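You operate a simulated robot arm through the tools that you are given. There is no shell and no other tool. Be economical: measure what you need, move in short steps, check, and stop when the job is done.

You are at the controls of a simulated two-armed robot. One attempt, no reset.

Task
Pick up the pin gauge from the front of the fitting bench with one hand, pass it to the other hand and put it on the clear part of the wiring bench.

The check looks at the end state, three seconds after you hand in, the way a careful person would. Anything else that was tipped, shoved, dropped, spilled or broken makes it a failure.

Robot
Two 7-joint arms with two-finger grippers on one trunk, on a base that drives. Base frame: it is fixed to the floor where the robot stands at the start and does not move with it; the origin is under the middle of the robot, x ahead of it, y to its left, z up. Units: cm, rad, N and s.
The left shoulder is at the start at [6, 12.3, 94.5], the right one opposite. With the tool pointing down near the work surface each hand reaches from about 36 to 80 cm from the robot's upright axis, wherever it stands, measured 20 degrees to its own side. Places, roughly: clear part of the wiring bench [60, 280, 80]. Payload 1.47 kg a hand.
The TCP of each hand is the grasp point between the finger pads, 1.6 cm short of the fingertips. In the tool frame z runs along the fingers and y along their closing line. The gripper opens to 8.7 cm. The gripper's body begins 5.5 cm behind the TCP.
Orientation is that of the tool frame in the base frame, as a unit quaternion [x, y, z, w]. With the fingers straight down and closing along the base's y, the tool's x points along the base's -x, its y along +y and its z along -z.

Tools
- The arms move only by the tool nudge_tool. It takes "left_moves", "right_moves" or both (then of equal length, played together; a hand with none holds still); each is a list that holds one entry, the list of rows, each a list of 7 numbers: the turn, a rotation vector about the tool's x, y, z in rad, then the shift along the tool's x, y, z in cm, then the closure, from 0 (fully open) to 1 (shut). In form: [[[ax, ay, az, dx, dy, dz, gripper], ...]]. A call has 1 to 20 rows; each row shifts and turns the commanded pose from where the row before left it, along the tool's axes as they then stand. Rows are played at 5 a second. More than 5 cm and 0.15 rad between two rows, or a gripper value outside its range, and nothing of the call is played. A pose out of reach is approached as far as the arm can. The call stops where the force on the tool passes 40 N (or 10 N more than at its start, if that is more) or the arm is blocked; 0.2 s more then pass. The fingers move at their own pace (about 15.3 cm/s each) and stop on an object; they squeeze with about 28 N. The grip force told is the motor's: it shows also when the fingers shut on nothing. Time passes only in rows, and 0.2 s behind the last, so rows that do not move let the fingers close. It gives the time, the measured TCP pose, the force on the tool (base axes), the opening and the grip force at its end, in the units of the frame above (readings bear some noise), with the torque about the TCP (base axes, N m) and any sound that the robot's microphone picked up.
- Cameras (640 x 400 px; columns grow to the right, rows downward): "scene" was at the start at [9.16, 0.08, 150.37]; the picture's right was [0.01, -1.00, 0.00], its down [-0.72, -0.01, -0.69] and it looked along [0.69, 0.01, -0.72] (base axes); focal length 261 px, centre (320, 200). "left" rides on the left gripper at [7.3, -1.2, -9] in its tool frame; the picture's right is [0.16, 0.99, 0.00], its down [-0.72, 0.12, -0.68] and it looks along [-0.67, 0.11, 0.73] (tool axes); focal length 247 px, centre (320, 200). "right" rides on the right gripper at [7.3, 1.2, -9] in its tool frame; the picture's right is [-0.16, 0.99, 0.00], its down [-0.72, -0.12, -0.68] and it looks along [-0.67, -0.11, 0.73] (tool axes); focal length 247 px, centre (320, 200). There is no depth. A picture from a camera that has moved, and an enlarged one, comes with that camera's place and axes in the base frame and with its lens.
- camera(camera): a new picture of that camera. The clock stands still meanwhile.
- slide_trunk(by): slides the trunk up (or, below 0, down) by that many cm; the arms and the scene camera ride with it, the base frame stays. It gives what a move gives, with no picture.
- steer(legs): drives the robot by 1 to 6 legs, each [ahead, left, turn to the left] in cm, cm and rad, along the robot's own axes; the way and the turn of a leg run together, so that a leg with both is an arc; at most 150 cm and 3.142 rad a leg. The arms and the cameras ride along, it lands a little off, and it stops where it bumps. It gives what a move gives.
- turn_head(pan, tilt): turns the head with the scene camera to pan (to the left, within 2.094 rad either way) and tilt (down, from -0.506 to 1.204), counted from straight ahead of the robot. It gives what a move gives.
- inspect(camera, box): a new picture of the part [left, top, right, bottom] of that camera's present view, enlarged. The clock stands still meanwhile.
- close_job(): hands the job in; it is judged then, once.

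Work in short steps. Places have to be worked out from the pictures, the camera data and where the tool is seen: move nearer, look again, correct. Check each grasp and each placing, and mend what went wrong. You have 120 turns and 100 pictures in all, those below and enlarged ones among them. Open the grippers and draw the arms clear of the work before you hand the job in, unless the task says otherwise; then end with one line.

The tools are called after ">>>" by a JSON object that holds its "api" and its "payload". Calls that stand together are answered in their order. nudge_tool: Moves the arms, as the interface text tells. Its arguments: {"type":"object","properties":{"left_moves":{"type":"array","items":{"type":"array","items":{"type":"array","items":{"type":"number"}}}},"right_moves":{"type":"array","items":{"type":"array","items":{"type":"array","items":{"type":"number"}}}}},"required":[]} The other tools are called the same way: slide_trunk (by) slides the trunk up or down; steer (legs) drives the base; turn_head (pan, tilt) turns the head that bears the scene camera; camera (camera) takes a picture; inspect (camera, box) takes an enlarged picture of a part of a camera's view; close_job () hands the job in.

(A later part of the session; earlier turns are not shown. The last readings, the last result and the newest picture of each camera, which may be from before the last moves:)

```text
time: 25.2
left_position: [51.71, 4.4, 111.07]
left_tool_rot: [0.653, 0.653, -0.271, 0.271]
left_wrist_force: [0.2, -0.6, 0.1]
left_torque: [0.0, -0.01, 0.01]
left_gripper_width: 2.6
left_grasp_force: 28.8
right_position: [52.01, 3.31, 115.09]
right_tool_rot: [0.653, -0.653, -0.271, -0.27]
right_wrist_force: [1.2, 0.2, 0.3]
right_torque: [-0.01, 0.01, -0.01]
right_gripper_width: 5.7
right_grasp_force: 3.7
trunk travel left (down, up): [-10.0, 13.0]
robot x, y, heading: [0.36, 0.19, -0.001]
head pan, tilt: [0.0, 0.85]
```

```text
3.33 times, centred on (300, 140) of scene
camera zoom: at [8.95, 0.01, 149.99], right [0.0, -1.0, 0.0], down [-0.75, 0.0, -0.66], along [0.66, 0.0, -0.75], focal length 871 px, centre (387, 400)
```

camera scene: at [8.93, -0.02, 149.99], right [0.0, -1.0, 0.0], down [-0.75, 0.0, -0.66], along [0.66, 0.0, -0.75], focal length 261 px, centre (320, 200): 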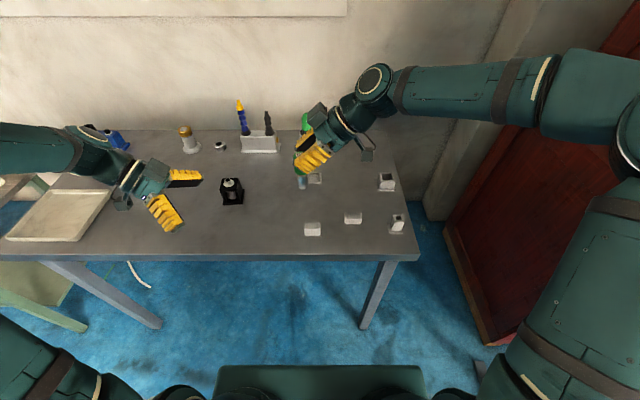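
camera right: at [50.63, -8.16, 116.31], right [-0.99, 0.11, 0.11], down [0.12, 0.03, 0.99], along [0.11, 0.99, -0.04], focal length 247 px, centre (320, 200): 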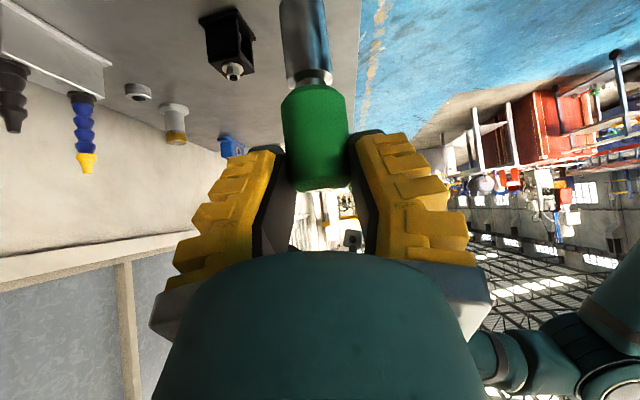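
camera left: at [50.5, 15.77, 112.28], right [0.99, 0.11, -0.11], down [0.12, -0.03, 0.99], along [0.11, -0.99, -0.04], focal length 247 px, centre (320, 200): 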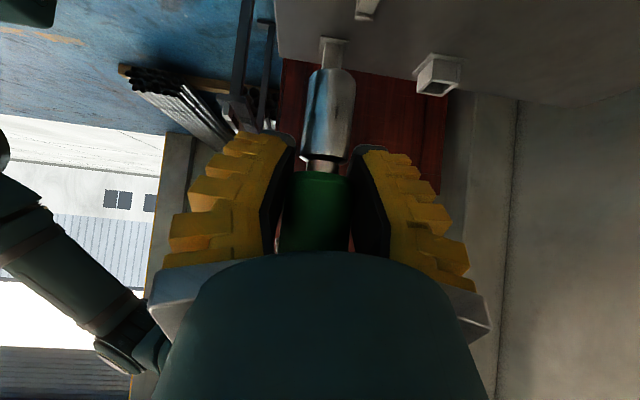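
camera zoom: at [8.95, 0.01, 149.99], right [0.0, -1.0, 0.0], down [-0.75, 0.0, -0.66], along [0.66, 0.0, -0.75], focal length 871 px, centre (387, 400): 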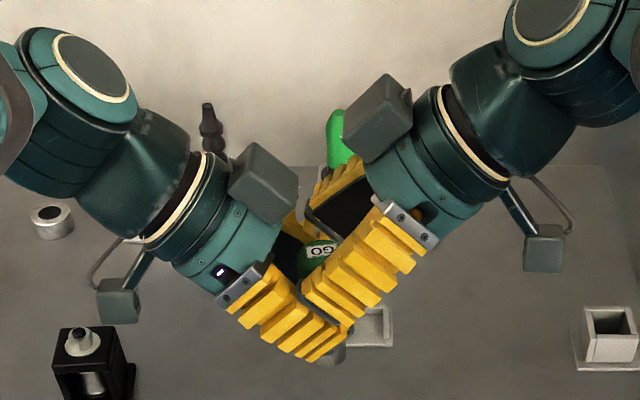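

Released from the right. I draw the right hand back 3 cm along its axis and check that the gauge stays put in the left hand.

>>> {"api": "nudge_tool", "payload": {"right_moves": [[[0, 0, 0, 0, 0, -1, 0.35], [0, 0, 0, 0, 0, -1, 0.35], [0, 0, 0, 0, 0, -1, 0.35], [0, 0, 0, 0, 0, 0, 0.35], [0, 0, 0, 0, 0, 0, 0.35]]]}}

>>> {"api": "camera", "payload": {"camera": "left"}}

>>> {"api": "camera", "payload": {"camera": "right"}}

```text
time: 26.4
left_position: [51.72, 4.28, 111.05]
left_tool_rot: [0.653, 0.654, -0.27, 0.271]
left_wrist_force: [-0.4, -0.3, -0.3]
left_torque: [-0.01, -0.02, 0.03]
left_gripper_width: 2.64
left_grasp_force: 28.1
right_position: [51.99, 1.12, 117.16]
right_tool_rot: [0.654, -0.653, -0.271, -0.271]
right_wrist_force: [0.1, -0.1, 0.3]
right_torque: [-0.03, -0.02, -0.01]
right_gripper_width: 6.13
right_grasp_force: 3.9
trunk travel left (down, up): [-10.0, 13.0]
robot x, y, heading: [-0.01, 0.12, 0.001]
head pan, tilt: [0.0, 0.85]
```

```text
62 pictures are left
camera left: at [50.5, 15.76, 112.28], right [0.99, 0.11, -0.11], down [0.12, -0.03, 0.99], along [0.11, -0.99, -0.04], focal length 247 px, centre (320, 200)
```

left: 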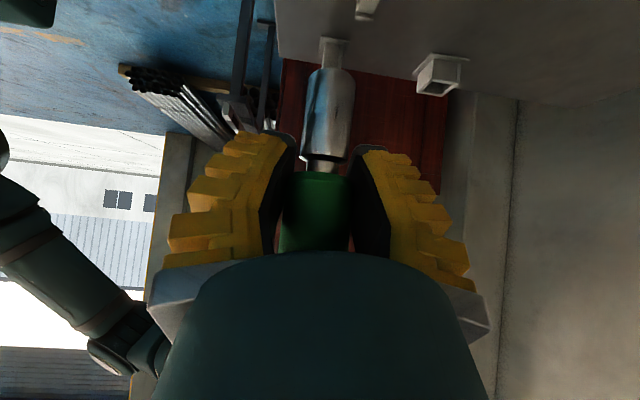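

```text
61 pictures are left
camera right: at [50.72, -10.37, 118.36], right [-0.99, 0.11, 0.11], down [0.12, 0.03, 0.99], along [0.11, 0.99, -0.04], focal length 247 px, centre (320, 200)
```

right: 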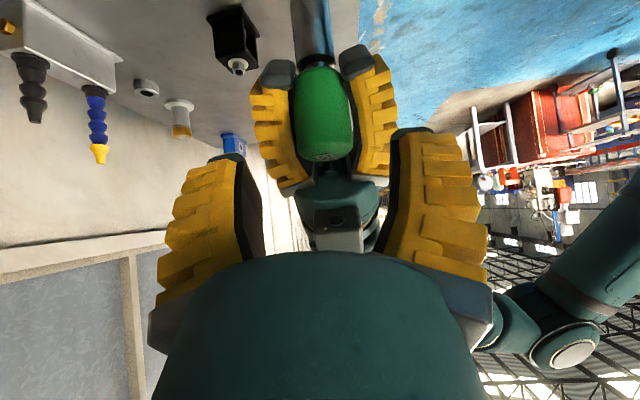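

The left hand holds the gauge firmly and upright. Retract the right hand fully, opening it once clear, then look toward the wiring bench.

>>> {"api": "nudge_tool", "payload": {"right_moves": [[[0, 0, 0, 0, 0, -3, 0.35], [0, 0, 0, 0, 0, -4, 0.35], [0, 0, 0, 0, 0, -4, 0.2], [0, 0, 0, 0, 0, -4, 0], [0, 0.131, 0, 0, 2, 0, 0], [0, 0.131, 0, 0, 2, 0, 0], [0, 0.131, 0, 0, 2, 0, 0], [0, 0.131, 0, 0, 2, 0, 0], [0, 0.131, 0, 0, 2, 0, 0], [0, 0.13, 0, 0, 2, 0, 0], [0, 0, 0, 0, 0, 0, 0]]]}}

>>> {"api": "turn_head", "payload": {"pan": 1.1, "tilt": 0.35}}

>>> {"api": "camera", "payload": {"camera": "scene"}}

```text
time: 28.8
left_position: [51.8, 4.27, 111.12]
left_tool_rot: [0.653, 0.654, -0.27, 0.271]
left_wrist_force: [0.8, -0.1, -0.8]
left_torque: [0.0, -0.03, -0.01]
left_gripper_width: 2.71
left_grasp_force: 27.9
right_position: [39.99, -9.49, 127.9]
right_tool_rot: [-0.706, 0.708, 0.0, 0.0]
right_wrist_force: [-0.4, -0.5, 0.9]
right_torque: [0.0, -0.01, 0.01]
right_gripper_width: 8.71
right_grasp_force: 0.0
trunk travel left (down, up): [-10.0, 13.0]
robot x, y, heading: [-0.09, -0.37, -0.003]
head pan, tilt: [0.0, 0.85]
```

```text
time: 30.1
left_position: [51.69, 4.25, 111.03]
left_tool_rot: [0.653, 0.653, -0.27, 0.271]
left_wrist_force: [0.1, 0.6, -0.8]
left_torque: [-0.01, 0.02, 0.02]
left_gripper_width: 2.7
left_grasp_force: 28.2
right_position: [40.02, -9.48, 127.87]
right_tool_rot: [-0.707, 0.707, 0.001, 0.0]
right_wrist_force: [0.4, 0.2, -0.5]
right_torque: [-0.02, 0.03, -0.01]
right_gripper_width: 8.7
right_grasp_force: 0.1
trunk travel left (down, up): [-10.0, 13.0]
robot x, y, heading: [-0.36, -0.54, 0.001]
head pan, tilt: [1.1, 0.351]
```

```text
60 pictures are left
camera scene: at [5.37, 8.31, 154.35], right [0.89, -0.45, 0.0], down [-0.16, -0.31, -0.94], along [0.43, 0.84, -0.34], focal length 261 px, centre (320, 200)
```

scene: 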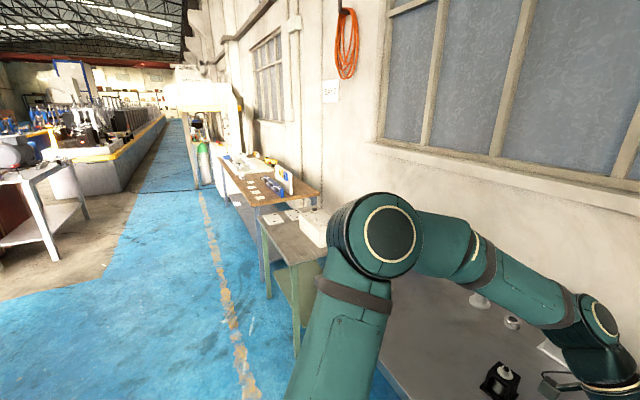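

The aisle to the left is clear. I back away 30 cm so the arms clear the bench items, then strafe left 120 cm.

>>> {"api": "steer", "payload": {"legs": [[-30, 0, 0], [0, 120, 0]]}}

>>> {"api": "camera", "payload": {"camera": "scene"}}

>>> {"api": "camera", "payload": {"camera": "left"}}

```text
time: 42.6
left_position: [18.64, 126.0, 110.89]
left_tool_rot: [0.643, 0.664, -0.266, 0.275]
left_wrist_force: [0.1, -0.1, 0.0]
left_torque: [0.0, 0.01, -0.01]
left_gripper_width: 2.7
left_grasp_force: 27.5
right_position: [7.43, 111.97, 127.86]
right_tool_rot: [0.719, -0.695, -0.001, 0.0]
right_wrist_force: [-0.2, -0.2, 0.7]
right_torque: [0.02, 0.02, -0.02]
right_gripper_width: 8.72
right_grasp_force: 0.1
trunk travel left (down, up): [-10.0, 13.0]
robot x, y, heading: [-32.77, 120.4, 0.036]
head pan, tilt: [1.1, 0.351]
```

```text
59 pictures are left
camera scene: at [-27.74, 128.56, 154.36], right [0.91, -0.42, 0.0], down [-0.15, -0.31, -0.94], along [0.4, 0.85, -0.34], focal length 261 px, centre (320, 200)
```

scene: 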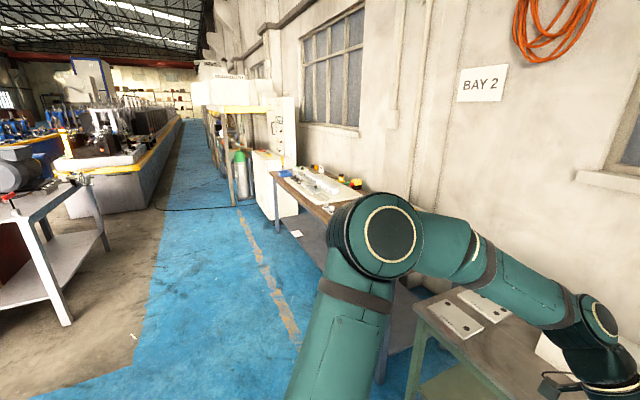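

```text
58 pictures are left
camera left: at [17.12, 137.53, 112.28], right [0.98, 0.15, -0.11], down [0.12, -0.03, 0.99], along [0.14, -0.99, -0.04], focal length 247 px, centre (320, 200)
```

left: 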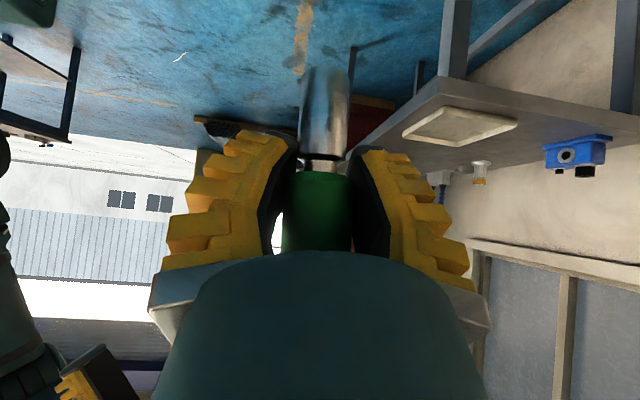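

Grip stable. Continue left 145 cm with heading correction, then view the wiring bench.

>>> {"api": "steer", "payload": {"legs": [[0, 0, -0.036], [0, 145, 0]]}}

>>> {"api": "turn_head", "payload": {"pan": 0.2, "tilt": 0.5}}

>>> {"api": "camera", "payload": {"camera": "scene"}}

```text
time: 55.6
left_position: [17.56, 268.03, 110.99]
left_tool_rot: [0.647, 0.66, -0.267, 0.274]
left_wrist_force: [0.0, -0.2, -0.8]
left_torque: [0.0, 0.02, -0.03]
left_gripper_width: 2.72
left_grasp_force: 28.0
right_position: [6.19, 254.05, 127.88]
right_tool_rot: [0.714, -0.7, 0.0, 0.0]
right_wrist_force: [0.2, 0.3, 1.4]
right_torque: [0.0, -0.01, 0.0]
right_gripper_width: 8.67
right_grasp_force: 0.1
trunk travel left (down, up): [-10.0, 13.0]
robot x, y, heading: [-33.99, 262.7, 0.019]
head pan, tilt: [1.1, 0.351]
```

```text
time: 56.9
left_position: [17.51, 268.12, 111.01]
left_tool_rot: [0.647, 0.659, -0.268, 0.273]
left_wrist_force: [0.2, -0.6, 0.8]
left_torque: [0.02, -0.01, -0.01]
left_gripper_width: 2.74
left_grasp_force: 27.8
right_position: [6.13, 254.0, 127.9]
right_tool_rot: [0.713, -0.701, 0.0, 0.0]
right_wrist_force: [-0.4, 0.0, -0.7]
right_torque: [0.03, 0.03, 0.04]
right_gripper_width: 8.7
right_grasp_force: 0.1
trunk travel left (down, up): [-10.0, 13.0]
robot x, y, heading: [-33.85, 262.41, 0.015]
head pan, tilt: [0.201, 0.499]
```

```text
57 pictures are left
camera scene: at [-23.95, 264.79, 152.99], right [0.22, -0.98, 0.0], down [-0.47, -0.1, -0.88], along [0.86, 0.19, -0.48], focal length 261 px, centre (320, 200)
```

scene: 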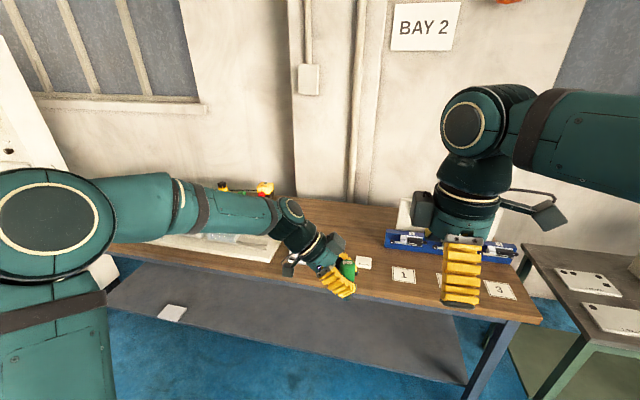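

The wooden bench is the wiring bench. I enlarge the area around [60, 280].

>>> {"api": "turn_head", "payload": {"pan": 0.1, "tilt": 0.65}}

>>> {"api": "inspect", "payload": {"camera": "scene", "box": [120, 60, 600, 360]}}

```text
time: 57.5
left_position: [17.74, 268.08, 111.02]
left_tool_rot: [0.648, 0.659, -0.268, 0.273]
left_wrist_force: [-0.7, -0.9, -0.3]
left_torque: [-0.01, -0.01, 0.0]
left_gripper_width: 2.71
left_grasp_force: 28.2
right_position: [6.19, 254.05, 127.79]
right_tool_rot: [0.713, -0.701, 0.001, 0.0]
right_wrist_force: [0.2, -0.5, -0.2]
right_torque: [-0.01, 0.0, 0.0]
right_gripper_width: 8.71
right_grasp_force: 0.0
trunk travel left (down, up): [-10.0, 13.0]
robot x, y, heading: [-33.95, 262.95, 0.017]
head pan, tilt: [0.099, 0.649]
```

```text
1.33 times, centred on (360, 210) of scene
camera zoom: at [-24.21, 263.83, 151.66], right [0.12, -0.99, 0.0], down [-0.6, -0.07, -0.8], along [0.79, 0.09, -0.6], focal length 348 px, centre (267, 187)
```

zoom: 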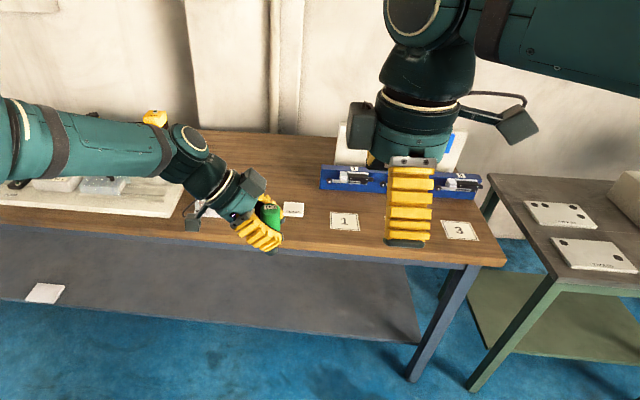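

The left arm hides the target area ([60,280] lies just by the hand in the image). I raise the left hand 17 cm and the right hand aside/up for a clear view.

>>> {"api": "nudge_tool", "payload": {"left_moves": [[[0, 0, 0, -3, 0, -3, 1], [0, 0, 0, -3, 0, -3, 1], [0, 0, 0, -3, 0, -3, 1], [0, 0, 0, -3, 0, -3, 1], [0, 0, 0, 0, 0, 0, 1]]], "right_moves": [[[0, 0, 0, 4, 0, 0, 0], [0, 0, 0, 4, 0, 0, 0], [0, 0, 0, 4, 0, 0, 0], [0, 0, 0, 4, 0, 0, 0], [0, 0, 0, 0, 0, 0, 0]]]}}

>>> {"api": "inspect", "payload": {"camera": "scene", "box": [120, 60, 600, 360]}}

>>> {"api": "camera", "payload": {"camera": "right"}}

```text
time: 58.8
left_position: [17.65, 268.12, 128.11]
left_tool_rot: [0.647, 0.659, -0.269, 0.273]
left_wrist_force: [0.2, -0.2, -3.1]
left_torque: [-0.04, 0.01, -0.02]
left_gripper_width: 2.73
left_grasp_force: 28.3
right_position: [6.36, 238.29, 127.92]
right_tool_rot: [0.712, -0.702, 0.0, 0.0]
right_wrist_force: [-0.7, 0.8, -0.2]
right_torque: [0.0, 0.0, 0.03]
right_gripper_width: 8.7
right_grasp_force: 0.0
trunk travel left (down, up): [-10.0, 13.0]
robot x, y, heading: [-33.95, 262.87, 0.025]
head pan, tilt: [0.099, 0.649]
```

```text
1.33 times, centred on (360, 210) of scene
camera zoom: at [-24.18, 263.88, 151.65], right [0.12, -0.99, 0.0], down [-0.6, -0.07, -0.8], along [0.79, 0.09, -0.6], focal length 348 px, centre (267, 187)
```

zoom: 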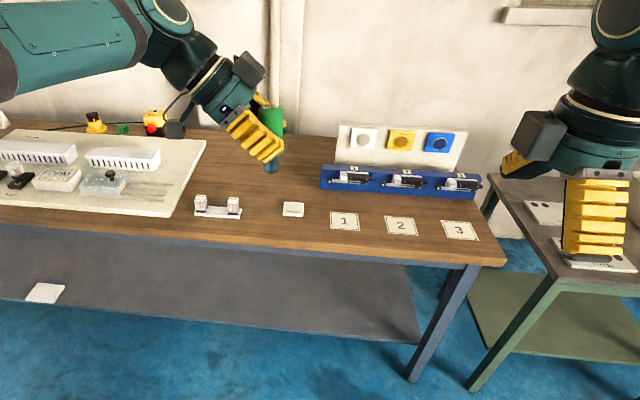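

```text
54 pictures are left
camera right: at [5.29, 230.94, 136.71], right [-0.99, 0.14, 0.0], down [0.1, 0.73, 0.68], along [0.1, 0.67, -0.73], focal length 247 px, centre (320, 200)
```

right: 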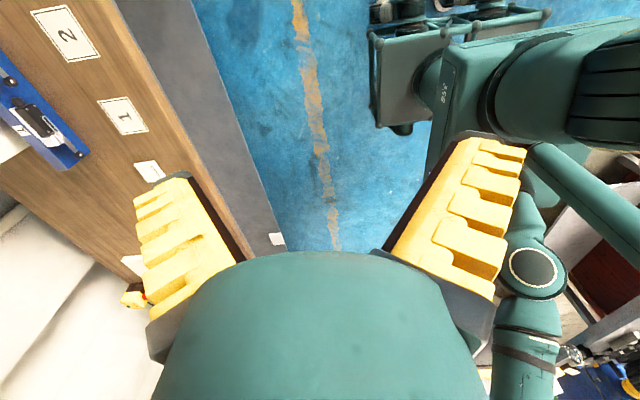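

Clear view: free wood between the white two-post holder (x≈54, y≈281–292), the flat card (≈[60,266]) and the blue rack. I'll place at about [68, 275]. Drive ahead 40 cm, left 8 cm with the hands held high.

>>> {"api": "steer", "payload": {"legs": [[0, 0, -0.02], [40, 8, 0]]}}

>>> {"api": "turn_head", "payload": {"pan": 0.1, "tilt": 0.85}}

>>> {"api": "camera", "payload": {"camera": "scene"}}

>>> {"api": "camera", "payload": {"camera": "left"}}

```text
time: 61.7
left_position: [59.45, 274.1, 128.01]
left_tool_rot: [0.658, 0.648, -0.273, 0.268]
left_wrist_force: [-0.5, -1.1, -2.7]
left_torque: [-0.01, 0.0, -0.01]
left_gripper_width: 2.76
left_grasp_force: 27.8
right_position: [47.21, 244.66, 127.76]
right_tool_rot: [-0.701, 0.713, 0.0, 0.0]
right_wrist_force: [-0.3, -0.8, 0.6]
right_torque: [-0.01, 0.01, 0.01]
right_gripper_width: 8.68
right_grasp_force: 0.0
trunk travel left (down, up): [-10.0, 13.0]
robot x, y, heading: [7.66, 270.44, -0.016]
head pan, tilt: [0.099, 0.649]
```

```text
time: 62.4
left_position: [59.29, 274.1, 128.08]
left_tool_rot: [0.658, 0.648, -0.273, 0.268]
left_wrist_force: [0.0, -0.2, -3.0]
left_torque: [-0.02, -0.03, 0.0]
left_gripper_width: 2.78
left_grasp_force: 28.0
right_position: [46.96, 244.58, 127.83]
right_tool_rot: [-0.702, 0.712, 0.0, 0.0]
right_wrist_force: [-0.4, 0.2, -0.5]
right_torque: [-0.01, 0.02, 0.01]
right_gripper_width: 8.69
right_grasp_force: 0.1
trunk travel left (down, up): [-10.0, 13.0]
robot x, y, heading: [7.4, 270.57, -0.019]
head pan, tilt: [0.099, 0.85]
```

```text
53 pictures are left
camera scene: at [16.41, 271.09, 150.0], right [0.08, -1.0, 0.0], down [-0.75, -0.06, -0.66], along [0.66, 0.06, -0.75], focal length 261 px, centre (320, 200)
```

scene: 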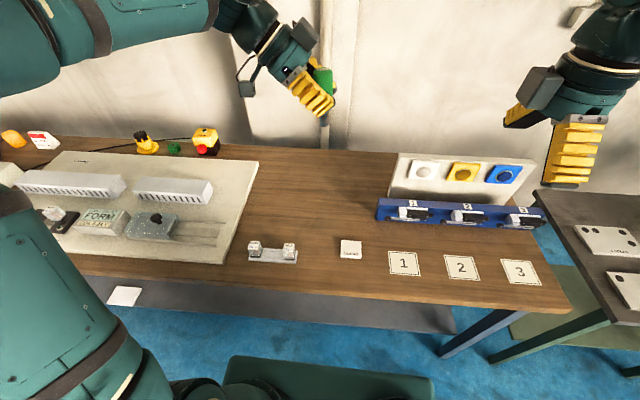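

```text
52 pictures are left
camera left: at [58.3, 285.5, 129.32], right [0.99, 0.1, -0.11], down [0.12, -0.03, 0.99], along [0.09, -0.99, -0.04], focal length 247 px, centre (320, 200)
```

left: 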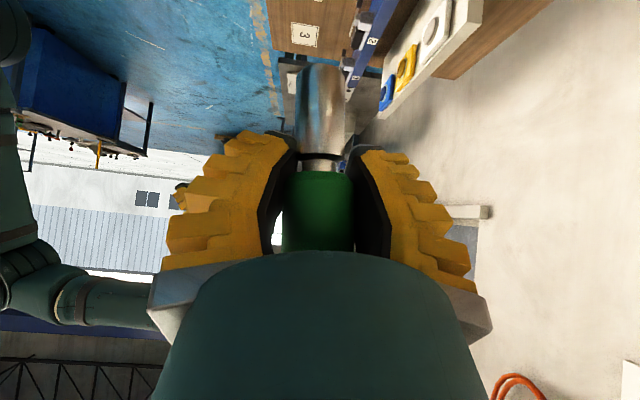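

Bench top from two views ≈ z 82; spot [69, 275.5] is clear. Move over it and descend to TCP z≈95 first.

>>> {"api": "nudge_tool", "payload": {"left_moves": [[[0, 0, 0, 0.4, 3.2, -0.4, 1], [0, 0, 0, 0.4, 3.2, -0.4, 1], [0, 0, 0, 0.4, 3.2, -0.4, 1], [0, 0, 0, 2.12, 0, 2.12, 1], [0, 0, 0, 2.12, 0, 2.12, 1], [0, 0, 0, 2.12, 0, 2.12, 1], [0, 0, 0, 2.12, 0, 2.12, 1], [0, 0, 0, 2.12, 0, 2.12, 1], [0, 0, 0, 2.12, 0, 2.12, 1], [0, 0, 0, 2.12, 0, 2.12, 1], [0, 0, 0, 2.12, 0, 2.12, 1], [0, 0, 0, 2.12, 0, 2.12, 1], [0, 0, 0, 2.12, 0, 2.12, 1], [0, 0, 0, 1.4, 0, 1.4, 1], [0, 0, 0, 0, 0, 0, 1]]]}}

>>> {"api": "camera", "payload": {"camera": "left"}}

>>> {"api": "camera", "payload": {"camera": "scene"}}

```text
time: 65.6
left_position: [68.97, 275.55, 95.95]
left_tool_rot: [0.658, 0.648, -0.273, 0.269]
left_wrist_force: [-0.3, 0.6, -2.8]
left_torque: [0.02, -0.03, -0.03]
left_gripper_width: 2.77
left_grasp_force: 28.2
right_position: [47.03, 244.43, 127.74]
right_tool_rot: [-0.701, 0.713, 0.0, 0.0]
right_wrist_force: [-0.4, 0.3, -0.3]
right_torque: [-0.04, 0.0, 0.01]
right_gripper_width: 8.68
right_grasp_force: 0.0
trunk travel left (down, up): [-10.0, 13.0]
robot x, y, heading: [7.69, 270.59, -0.014]
head pan, tilt: [0.099, 0.85]
```

```text
51 pictures are left
camera left: at [68.0, 287.02, 97.29], right [0.99, 0.1, -0.11], down [0.12, -0.03, 0.99], along [0.09, -0.99, -0.04], focal length 247 px, centre (320, 200)
```

left: 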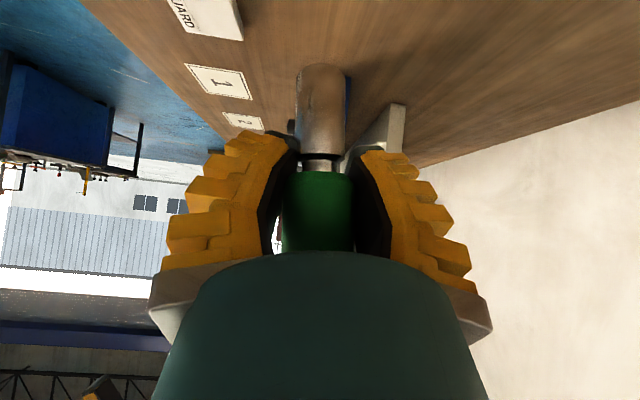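

```text
50 pictures are left
camera scene: at [16.42, 271.08, 149.99], right [0.08, -1.0, 0.0], down [-0.75, -0.06, -0.66], along [0.66, 0.06, -0.75], focal length 261 px, centre (320, 200)
```

scene: 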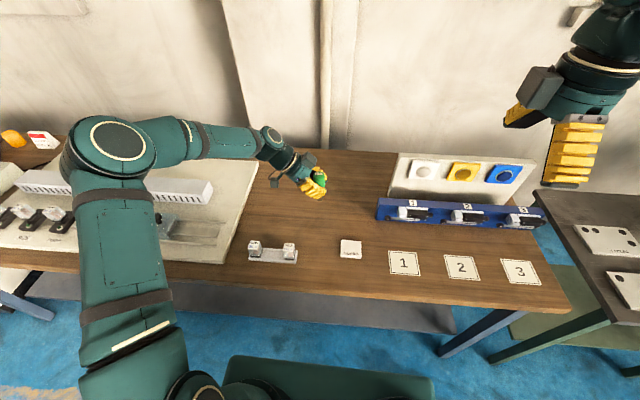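

All clear. Descend 6 cm and look again.

>>> {"api": "nudge_tool", "payload": {"left_moves": [[[0, 0, 0, 1.41, 0, 1.41, 1], [0, 0, 0, 1.41, 0, 1.41, 1], [0, 0, 0, 1.41, 0, 1.41, 1], [0, 0, 0, 0, 0, 0, 1]]]}}

>>> {"api": "camera", "payload": {"camera": "left"}}

>>> {"api": "inspect", "payload": {"camera": "scene", "box": [220, 130, 400, 270]}}

```text
time: 66.6
left_position: [68.94, 275.69, 90.18]
left_tool_rot: [0.658, 0.649, -0.272, 0.269]
left_wrist_force: [-0.6, 1.3, -3.2]
left_torque: [0.0, 0.0, 0.03]
left_gripper_width: 2.75
left_grasp_force: 27.8
right_position: [47.04, 244.47, 127.74]
right_tool_rot: [-0.702, 0.712, -0.001, 0.0]
right_wrist_force: [0.6, 0.9, 0.2]
right_torque: [0.02, 0.0, 0.0]
right_gripper_width: 8.71
right_grasp_force: 0.0
trunk travel left (down, up): [-10.0, 13.0]
robot x, y, heading: [7.32, 270.51, -0.02]
head pan, tilt: [0.099, 0.85]
```

```text
49 pictures are left
camera left: at [67.92, 287.2, 91.4], right [0.99, 0.1, -0.11], down [0.12, -0.03, 0.99], along [0.09, -0.99, -0.04], focal length 247 px, centre (320, 200)
```

left: 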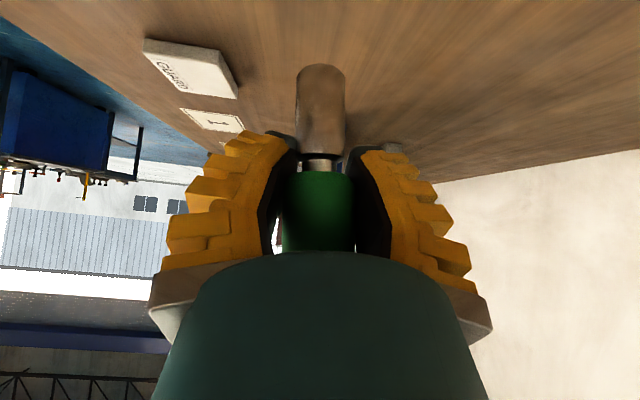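

```text
2.86 times, centred on (310, 200) of scene
camera zoom: at [16.41, 271.08, 149.99], right [0.08, -1.0, 0.0], down [-0.75, -0.06, -0.66], along [0.66, 0.06, -0.75], focal length 747 px, centre (349, 200)
```

zoom: 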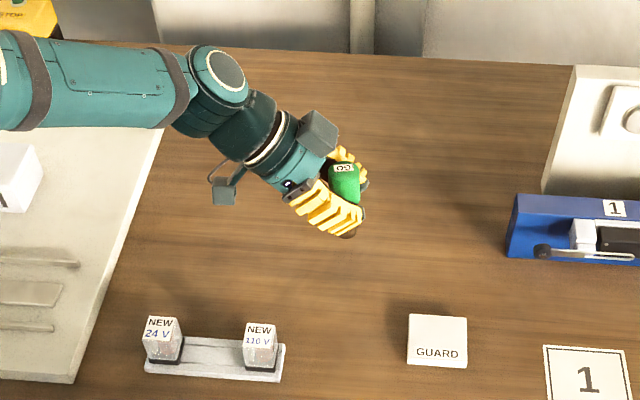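

Bottom is now at ≈86, about 4 cm above the wood. Descend 2.6 cm, then feel with small steps.

>>> {"api": "nudge_tool", "payload": {"left_moves": [[[0, 0, 0, 0.6, 0, 0.6, 1], [0, 0, 0, 0.6, 0, 0.6, 1], [0, 0, 0, 0.64, 0, 0.64, 1], [0, 0, 0, 0, 0, 0, 1]]]}}

>>> {"api": "nudge_tool", "payload": {"left_moves": [[[0, 0, 0, 0.21, 0, 0.21, 1], [0, 0, 0, 0.21, 0, 0.21, 1], [0, 0, 0, 0, 0, 0, 1]]]}}

>>> {"api": "camera", "payload": {"camera": "left"}}

```text
time: 67.6
left_position: [68.85, 275.64, 87.63]
left_tool_rot: [0.658, 0.648, -0.272, 0.269]
left_wrist_force: [-1.0, 0.7, -3.7]
left_torque: [0.01, -0.01, 0.01]
left_gripper_width: 2.77
left_grasp_force: 28.8
right_position: [47.13, 244.56, 127.84]
right_tool_rot: [-0.701, 0.713, 0.0, 0.001]
right_wrist_force: [0.1, 0.0, 0.0]
right_torque: [0.01, 0.0, 0.01]
right_gripper_width: 8.72
right_grasp_force: 0.0
trunk travel left (down, up): [-10.0, 13.0]
robot x, y, heading: [7.45, 270.27, -0.017]
head pan, tilt: [0.099, 0.85]
```

```text
time: 68.4
left_position: [68.86, 275.63, 86.91]
left_tool_rot: [0.658, 0.648, -0.273, 0.268]
left_wrist_force: [0.6, -0.4, -2.6]
left_torque: [-0.01, 0.0, 0.01]
left_gripper_width: 2.76
left_grasp_force: 27.9
right_position: [46.97, 244.55, 127.71]
right_tool_rot: [-0.701, 0.713, 0.0, 0.0]
right_wrist_force: [-0.1, -0.4, -0.5]
right_torque: [0.01, 0.01, 0.02]
right_gripper_width: 8.69
right_grasp_force: 0.0
trunk travel left (down, up): [-10.0, 13.0]
robot x, y, heading: [7.69, 270.36, -0.013]
head pan, tilt: [0.099, 0.85]
```

```text
47 pictures are left
camera left: at [67.92, 287.08, 88.17], right [0.99, 0.1, -0.11], down [0.12, -0.03, 0.99], along [0.09, -0.99, -0.04], focal length 247 px, centre (320, 200)
```

left: 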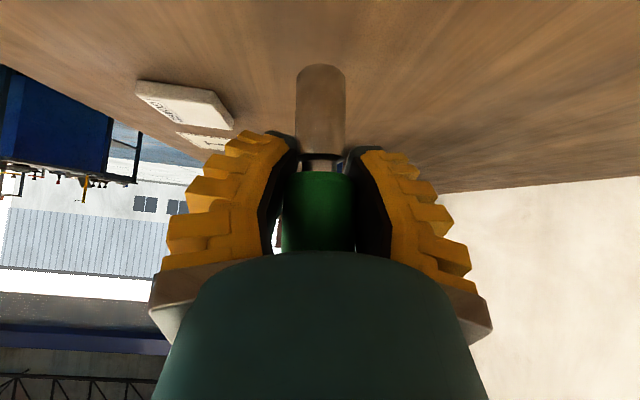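

No contact yet. I zoom to check whether the gauge is truly upright in the hand.

>>> {"api": "inspect", "payload": {"camera": "left", "box": [240, 40, 400, 260]}}

>>> {"api": "inspect", "payload": {"camera": "scene", "box": [280, 150, 360, 210]}}

```text
1.82 times, centred on (320, 150) of left
camera zoom: at [67.92, 287.08, 88.17], right [0.99, 0.1, -0.11], down [0.12, -0.03, 0.99], along [0.09, -0.99, -0.04], focal length 449 px, centre (320, 291)
```

zoom: 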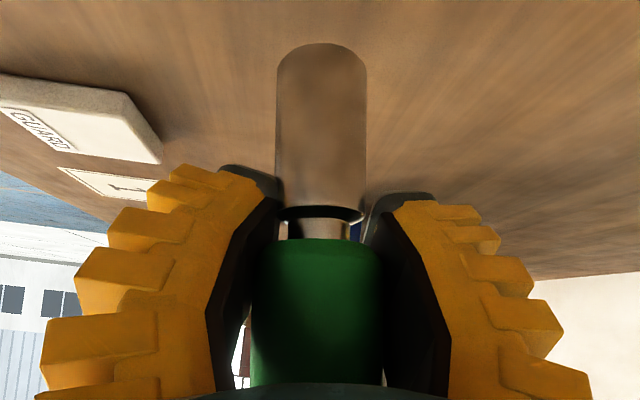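

```text
6.67 times, centred on (320, 180) of scene
camera zoom: at [16.43, 271.09, 149.99], right [0.08, -1.0, 0.0], down [-0.75, -0.06, -0.66], along [0.66, 0.06, -0.75], focal length 1743 px, centre (320, 333)
```

zoom: 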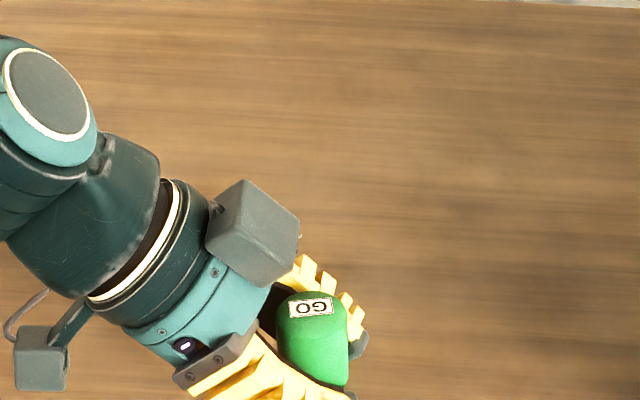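

The pin's lines in the hand camera suggest the gauge leans ~5° toward +x. I check with the right-hand camera from another side.

>>> {"api": "camera", "payload": {"camera": "right"}}

```text
44 pictures are left
camera right: at [45.66, 237.29, 136.71], right [-0.98, 0.17, 0.0], down [0.13, 0.72, 0.68], along [0.12, 0.67, -0.73], focal length 247 px, centre (320, 200)
```

right: 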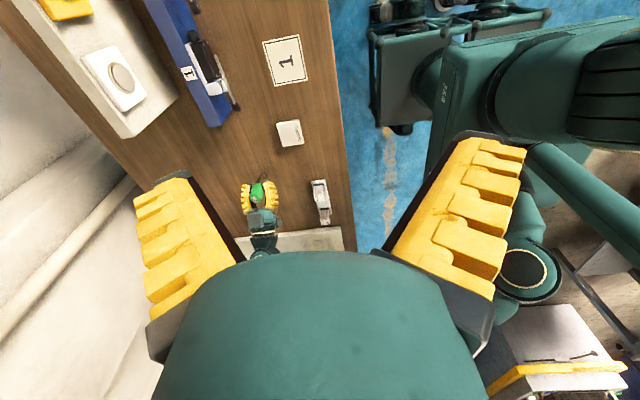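

I bring the right hand (empty, tilted) to a side view from about z 110, staying well clear.

>>> {"api": "nudge_tool", "payload": {"right_moves": [[[0, -0.131, 0, 0, -1.7, 0, 0], [0, -0.131, 0, 0, -1.7, 0, 0], [0, -0.131, 0, 0, -1.7, 0, 0], [0, -0.131, 0, 0, -1.7, 0, 0], [0, -0.131, 0, 0, -1.7, 0, 0], [0, -0.13, 0, 0, -1.7, 0, 0], [0, 0, 0, 0.85, 0, 3.96, 0], [0, 0, 0, 0.85, 0, 3.96, 0], [0, 0, 0, 0.85, 0, 3.96, 0], [0, 0, 0, 0.85, 0, 3.96, 0], [0, 0, 0, 0.85, 0, 3.96, 0], [0, 0, 0, 0, 0, 0, 0]]]}}

>>> {"api": "camera", "payload": {"camera": "right"}}

```text
time: 71.0
left_position: [68.92, 275.69, 86.9]
left_tool_rot: [0.658, 0.649, -0.273, 0.269]
left_wrist_force: [0.9, 0.6, -3.7]
left_torque: [-0.01, -0.02, 0.01]
left_gripper_width: 2.8
left_grasp_force: 28.0
right_position: [57.23, 255.15, 110.71]
right_tool_rot: [-0.648, 0.658, 0.268, 0.273]
right_wrist_force: [-0.2, 0.3, 0.1]
right_torque: [0.03, -0.01, 0.01]
right_gripper_width: 8.7
right_grasp_force: 0.2
trunk travel left (down, up): [-10.0, 13.0]
robot x, y, heading: [7.6, 270.33, -0.017]
head pan, tilt: [0.099, 0.85]
```

```text
43 pictures are left
camera right: at [55.85, 243.73, 111.92], right [-0.99, 0.13, 0.11], down [0.12, 0.03, 0.99], along [0.12, 0.99, -0.04], focal length 247 px, centre (320, 200)
```

right: 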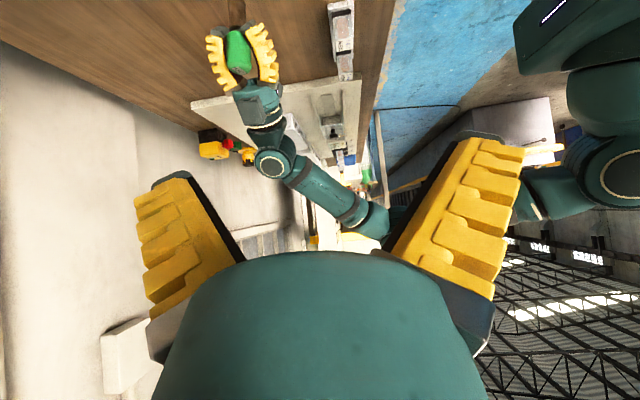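

>>> {"api": "inspect", "payload": {"camera": "right", "box": [190, 0, 300, 80]}}

```text
5.00 times, centred on (245, 40) of right
camera zoom: at [55.85, 243.73, 111.92], right [-0.99, 0.13, 0.11], down [0.12, 0.03, 0.99], along [0.12, 0.99, -0.04], focal length 1235 px, centre (695, 1000)
```

zoom: 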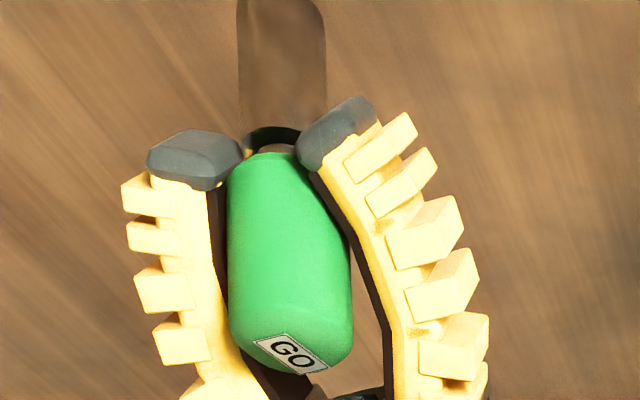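

Both views agree on a ~4° lean toward +x. I rotate the left hand about base y to correct it, then lower 0.3 cm.

>>> {"api": "nudge_tool", "payload": {"left_moves": [[[-0.026, 0, 0.026, 0, 0, 0, 1], [-0.026, 0, 0.026, 0, 0, 0, 1], [0, 0, 0, 0.2, 0, 0.2, 1], [0, 0, 0, 0, 0, 0, 1]]]}}

>>> {"api": "inspect", "payload": {"camera": "right", "box": [190, 0, 300, 80]}}

>>> {"api": "inspect", "payload": {"camera": "left", "box": [240, 40, 400, 260]}}

```text
time: 72.0
left_position: [68.9, 275.5, 86.67]
left_tool_rot: [0.668, 0.638, -0.248, 0.292]
left_wrist_force: [-1.0, 0.7, -3.5]
left_torque: [0.03, 0.03, 0.0]
left_gripper_width: 2.82
left_grasp_force: 28.4
right_position: [57.37, 255.21, 110.76]
right_tool_rot: [-0.648, 0.659, 0.269, 0.272]
right_wrist_force: [-0.1, -0.1, 0.0]
right_torque: [0.01, 0.04, 0.02]
right_gripper_width: 8.69
right_grasp_force: 0.1
trunk travel left (down, up): [-10.0, 13.0]
robot x, y, heading: [7.35, 270.71, -0.013]
head pan, tilt: [0.099, 0.85]
```

```text
5.00 times, centred on (245, 40) of right
camera zoom: at [55.88, 243.72, 111.95], right [-0.99, 0.13, 0.11], down [0.12, 0.03, 0.99], along [0.12, 0.99, -0.04], focal length 1235 px, centre (695, 1000)
```

zoom: 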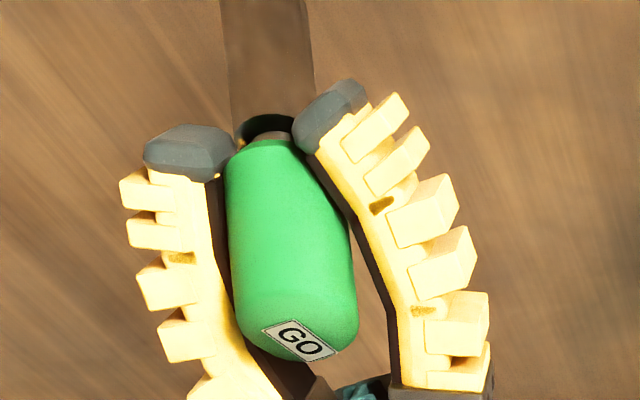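

```text
1.82 times, centred on (320, 150) of left
camera zoom: at [67.88, 287.0, 87.8], right [0.99, 0.1, -0.04], down [0.04, -0.03, 1.0], along [0.1, -0.99, -0.04], focal length 449 px, centre (320, 291)
```

zoom: 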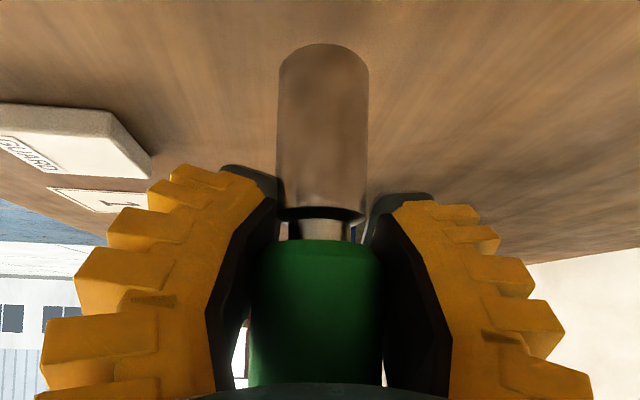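

Upright now in both views. Lower in small steps watching the force.

>>> {"api": "nudge_tool", "payload": {"left_moves": [[[-0.002, 0, 0.002, 0.14, 0, 0.14, 1], [0, 0, 0, 0.14, 0, 0.14, 1], [0, 0, 0, 0, 0, 0, 1]]]}}

>>> {"api": "nudge_tool", "payload": {"left_moves": [[[0, 0, 0, 0.14, 0, 0.14, 1], [0, 0, 0, 0, 0, 0, 1]]]}}

>>> {"api": "inspect", "payload": {"camera": "left", "box": [240, 40, 400, 260]}}

```text
time: 72.8
left_position: [68.96, 275.68, 86.32]
left_tool_rot: [0.668, 0.638, -0.248, 0.293]
left_wrist_force: [-0.4, 0.9, -2.9]
left_torque: [0.0, 0.01, 0.0]
left_gripper_width: 2.82
left_grasp_force: 28.2
right_position: [57.32, 255.27, 110.77]
right_tool_rot: [-0.648, 0.658, 0.269, 0.273]
right_wrist_force: [-0.4, -1.1, -0.1]
right_torque: [0.0, -0.01, -0.02]
right_gripper_width: 8.71
right_grasp_force: 0.0
trunk travel left (down, up): [-10.0, 13.0]
robot x, y, heading: [7.16, 270.04, -0.015]
head pan, tilt: [0.099, 0.85]
```

```text
time: 73.4
left_position: [69.08, 275.56, 86.15]
left_tool_rot: [0.668, 0.638, -0.248, 0.293]
left_wrist_force: [-0.4, 0.6, -2.2]
left_torque: [-0.04, 0.0, -0.01]
left_gripper_width: 2.81
left_grasp_force: 27.6
right_position: [57.32, 255.24, 110.79]
right_tool_rot: [-0.648, 0.659, 0.268, 0.273]
right_wrist_force: [-0.3, 0.0, 0.0]
right_torque: [-0.01, 0.03, -0.02]
right_gripper_width: 8.71
right_grasp_force: 0.0
trunk travel left (down, up): [-10.0, 13.0]
robot x, y, heading: [7.55, 270.51, -0.016]
head pan, tilt: [0.099, 0.85]
```

```text
1.82 times, centred on (320, 150) of left
camera zoom: at [67.93, 287.03, 87.23], right [0.99, 0.1, -0.04], down [0.04, -0.03, 1.0], along [0.1, -0.99, -0.04], focal length 449 px, centre (320, 291)
```

zoom: 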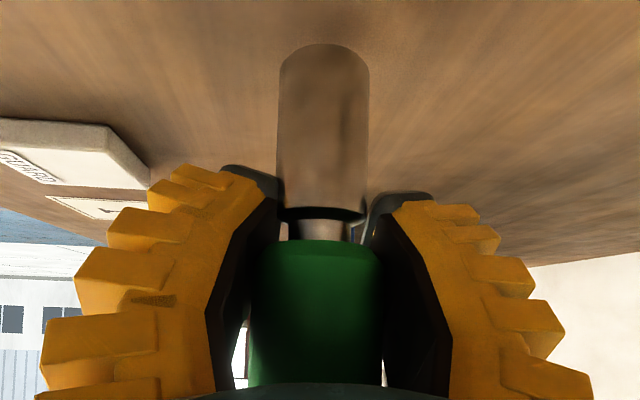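

No contact yet; keep stepping down 0.2–0.3 cm at a time.

>>> {"api": "nudge_tool", "payload": {"left_moves": [[[0, 0, 0, 0.14, 0, 0.14, 1], [0, 0, 0, 0, 0, 0, 1]]]}}

>>> {"api": "nudge_tool", "payload": {"left_moves": [[[0, 0, 0, 0.14, 0, 0.14, 1], [0, 0, 0, 0, 0, 0, 1]]]}}

>>> {"api": "nudge_tool", "payload": {"left_moves": [[[0, 0, 0, 0.14, 0, 0.14, 1], [0, 0, 0, 0, 0, 0, 1]]]}}

>>> {"api": "camera", "payload": {"camera": "left"}}

```text
time: 74.0
left_position: [68.94, 275.64, 85.92]
left_tool_rot: [0.668, 0.638, -0.247, 0.294]
left_wrist_force: [0.6, 0.3, -3.8]
left_torque: [-0.01, 0.01, 0.02]
left_gripper_width: 2.8
left_grasp_force: 27.7
right_position: [57.31, 255.22, 110.66]
right_tool_rot: [-0.648, 0.659, 0.268, 0.273]
right_wrist_force: [0.6, 0.2, 0.9]
right_torque: [-0.01, -0.02, 0.02]
right_gripper_width: 8.66
right_grasp_force: 0.1
trunk travel left (down, up): [-10.0, 13.0]
robot x, y, heading: [7.42, 270.4, -0.016]
head pan, tilt: [0.099, 0.85]
```

```text
time: 74.6
left_position: [68.92, 275.75, 85.67]
left_tool_rot: [0.668, 0.638, -0.247, 0.293]
left_wrist_force: [0.6, 0.4, -2.4]
left_torque: [-0.01, 0.0, 0.02]
left_gripper_width: 2.81
left_grasp_force: 27.8
right_position: [57.36, 255.24, 110.7]
right_tool_rot: [-0.648, 0.658, 0.269, 0.273]
right_wrist_force: [0.9, 0.2, 0.1]
right_torque: [0.02, 0.03, 0.02]
right_gripper_width: 8.7
right_grasp_force: 0.0
trunk travel left (down, up): [-10.0, 13.0]
robot x, y, heading: [7.48, 270.68, -0.014]
head pan, tilt: [0.099, 0.85]
```

```text
time: 75.2
left_position: [68.95, 275.78, 85.43]
left_tool_rot: [0.668, 0.638, -0.248, 0.293]
left_wrist_force: [-1.0, -0.3, -3.3]
left_torque: [0.03, 0.0, -0.02]
left_gripper_width: 2.81
left_grasp_force: 27.8
right_position: [57.35, 255.2, 110.65]
right_tool_rot: [-0.648, 0.659, 0.268, 0.272]
right_wrist_force: [0.6, 0.1, -0.1]
right_torque: [-0.02, 0.0, 0.0]
right_gripper_width: 8.71
right_grasp_force: 0.0
trunk travel left (down, up): [-10.0, 13.0]
robot x, y, heading: [7.48, 270.38, -0.013]
head pan, tilt: [0.099, 0.85]
```

```text
38 pictures are left
camera left: at [67.95, 287.08, 86.65], right [0.99, 0.1, -0.04], down [0.04, -0.03, 1.0], along [0.1, -0.99, -0.04], focal length 247 px, centre (320, 200)
```

left: 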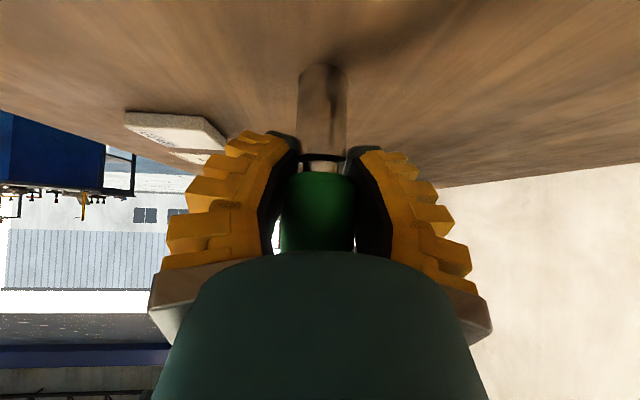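

The shadow is meeting the pin base. Continue with 0.2 cm steps.

>>> {"api": "nudge_tool", "payload": {"left_moves": [[[0, 0, 0, 0.14, 0, 0.14, 1], [0, 0, 0, 0, 0, 0, 1]]]}}

>>> {"api": "nudge_tool", "payload": {"left_moves": [[[0, 0, 0, 0.14, 0, 0.14, 1], [0, 0, 0, 0, 0, 0, 1]]]}}

>>> {"api": "inspect", "payload": {"camera": "left", "box": [240, 0, 400, 100]}}

```text
time: 75.8
left_position: [69.03, 275.51, 85.27]
left_tool_rot: [0.668, 0.638, -0.247, 0.293]
left_wrist_force: [0.6, -0.3, -3.2]
left_torque: [-0.03, -0.02, 0.01]
left_gripper_width: 2.84
left_grasp_force: 28.3
right_position: [57.37, 255.11, 110.66]
right_tool_rot: [-0.648, 0.658, 0.268, 0.273]
right_wrist_force: [-0.2, 0.1, 0.2]
right_torque: [0.0, 0.01, -0.03]
right_gripper_width: 8.67
right_grasp_force: 0.0
trunk travel left (down, up): [-10.0, 13.0]
robot x, y, heading: [7.4, 270.31, -0.013]
head pan, tilt: [0.099, 0.85]
```

```text
time: 76.4
left_position: [69.07, 275.58, 85.25]
left_tool_rot: [0.669, 0.636, -0.248, 0.294]
left_wrist_force: [0.0, 0.3, 8.0]
left_torque: [0.12, 0.07, -0.02]
left_gripper_width: 2.85
left_grasp_force: 27.8
right_position: [57.24, 255.24, 110.78]
right_tool_rot: [-0.649, 0.658, 0.269, 0.272]
right_wrist_force: [0.1, 0.3, -0.4]
right_torque: [0.01, -0.01, 0.0]
right_gripper_width: 8.7
right_grasp_force: 0.1
trunk travel left (down, up): [-10.0, 13.0]
robot x, y, heading: [7.78, 270.51, -0.017]
head pan, tilt: [0.099, 0.85]
```

```text
4.00 times, centred on (320, 50) of left
camera zoom: at [67.96, 287.04, 86.33], right [0.99, 0.1, -0.03], down [0.04, -0.03, 1.0], along [0.1, -0.99, -0.03], focal length 988 px, centre (320, 800)
```

zoom: 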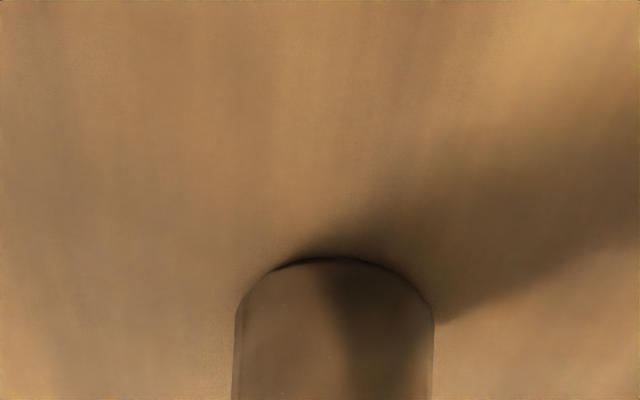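

Contact: force rose 11 N, so the pin stands on the wood. Ease 0.08 cm up, then open slowly.

>>> {"api": "nudge_tool", "payload": {"left_moves": [[[0, 0, 0, -0.06, 0, -0.06, 1], [0, 0, 0, 0, 0, 0, 1], [0, 0, 0, 0, 0, 0, 0.66], [0, 0, 0, 0, 0, 0, 0.62], [0, 0, 0, 0, 0, 0, 0.55], [0, 0, 0, 0, 0, 0, 0.45], [0, 0, 0, 0, 0, 0, 0.35], [0, 0, 0, 0, 0, 0, 0.25], [0, 0, 0, 0, 0, 0, 0.2]]]}}

>>> {"api": "camera", "payload": {"camera": "left"}}

>>> {"api": "inspect", "payload": {"camera": "right", "box": [190, 0, 300, 80]}}

```text
time: 78.4
left_position: [68.91, 275.63, 85.1]
left_tool_rot: [0.668, 0.637, -0.247, 0.294]
left_wrist_force: [0.5, -0.8, -0.5]
left_torque: [0.02, 0.0, -0.01]
left_gripper_width: 7.35
left_grasp_force: 2.2
right_position: [57.19, 255.23, 110.74]
right_tool_rot: [-0.649, 0.658, 0.269, 0.272]
right_wrist_force: [-0.4, -0.1, -0.1]
right_torque: [0.03, -0.01, 0.0]
right_gripper_width: 8.69
right_grasp_force: 0.1
trunk travel left (down, up): [-10.0, 13.0]
robot x, y, heading: [7.44, 270.73, -0.014]
head pan, tilt: [0.099, 0.85]
```

```text
36 pictures are left
camera left: at [67.92, 287.05, 86.28], right [0.99, 0.1, -0.04], down [0.04, -0.03, 1.0], along [0.1, -0.99, -0.04], focal length 247 px, centre (320, 200)
```

left: 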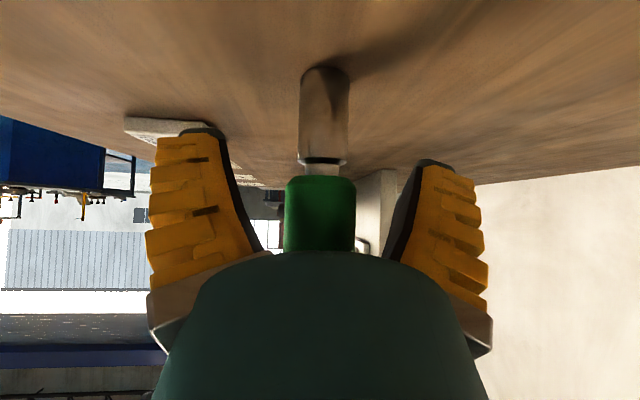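

```text
5.00 times, centred on (245, 40) of right
camera zoom: at [55.86, 243.72, 111.95], right [-0.99, 0.13, 0.11], down [0.12, 0.03, 0.99], along [0.12, 0.99, -0.04], focal length 1235 px, centre (695, 1000)
```

zoom: 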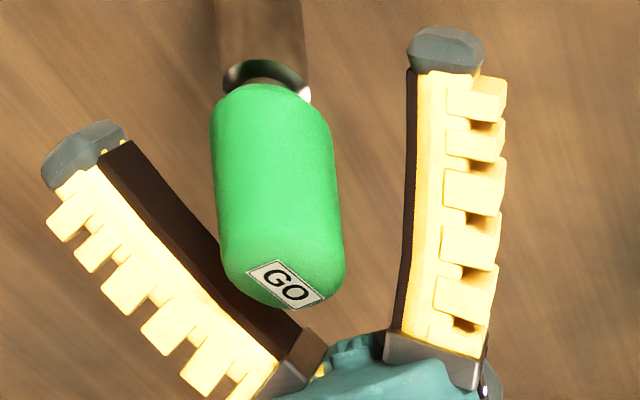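

The gauge stands upright, free of the fingers. Withdraw the left hand back along its axis.

>>> {"api": "nudge_tool", "payload": {"left_moves": [[[0, 0, 0, 0, 0, -1, 0.1], [0, 0, 0, 0, 0, -1, 0], [0, 0, 0, 0, 0, -2, 0], [0, 0, 0, 0, 0, -2, 0], [0, 0, 0, 0, 0, -3, 0], [0, 0, 0, 0, 0, -3, 0], [0, 0, 0, -2, 0, -3, 0], [0, 0, 0, -2, 0, -3, 0], [0, 0, 0, 0, 0, 0, 0]]]}}

>>> {"api": "camera", "payload": {"camera": "scene"}}

>>> {"api": "camera", "payload": {"camera": "left"}}

```text
time: 80.4
left_position: [67.95, 285.54, 100.58]
left_tool_rot: [0.668, 0.637, -0.249, 0.293]
left_wrist_force: [0.4, -0.3, -0.5]
left_torque: [0.04, 0.02, -0.01]
left_gripper_width: 8.71
left_grasp_force: 0.0
right_position: [57.27, 255.22, 110.69]
right_tool_rot: [-0.648, 0.658, 0.269, 0.273]
right_wrist_force: [0.6, 0.3, 0.1]
right_torque: [0.0, 0.0, -0.01]
right_gripper_width: 8.72
right_grasp_force: 0.1
trunk travel left (down, up): [-10.0, 13.0]
robot x, y, heading: [7.51, 270.76, -0.016]
head pan, tilt: [0.099, 0.85]
```

```text
34 pictures are left
camera scene: at [16.44, 271.09, 149.99], right [0.08, -1.0, 0.0], down [-0.75, -0.06, -0.66], along [0.66, 0.06, -0.75], focal length 261 px, centre (320, 200)
```

scene: 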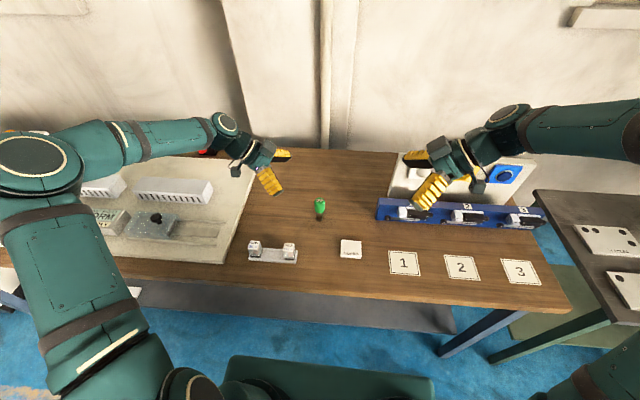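

```text
33 pictures are left
camera left: at [66.95, 296.93, 101.67], right [0.99, 0.1, -0.04], down [0.04, -0.03, 1.0], along [0.1, -0.99, -0.03], focal length 247 px, centre (320, 200)
```

left: 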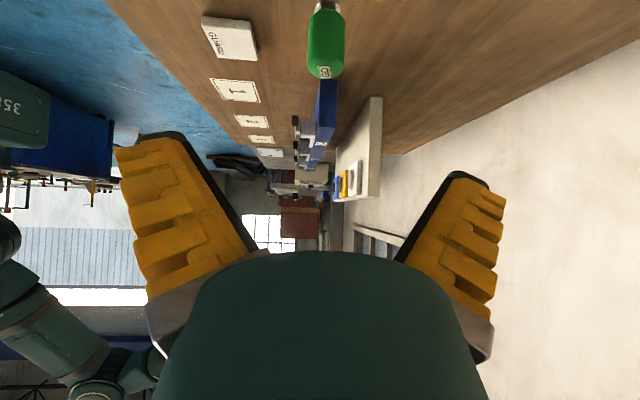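

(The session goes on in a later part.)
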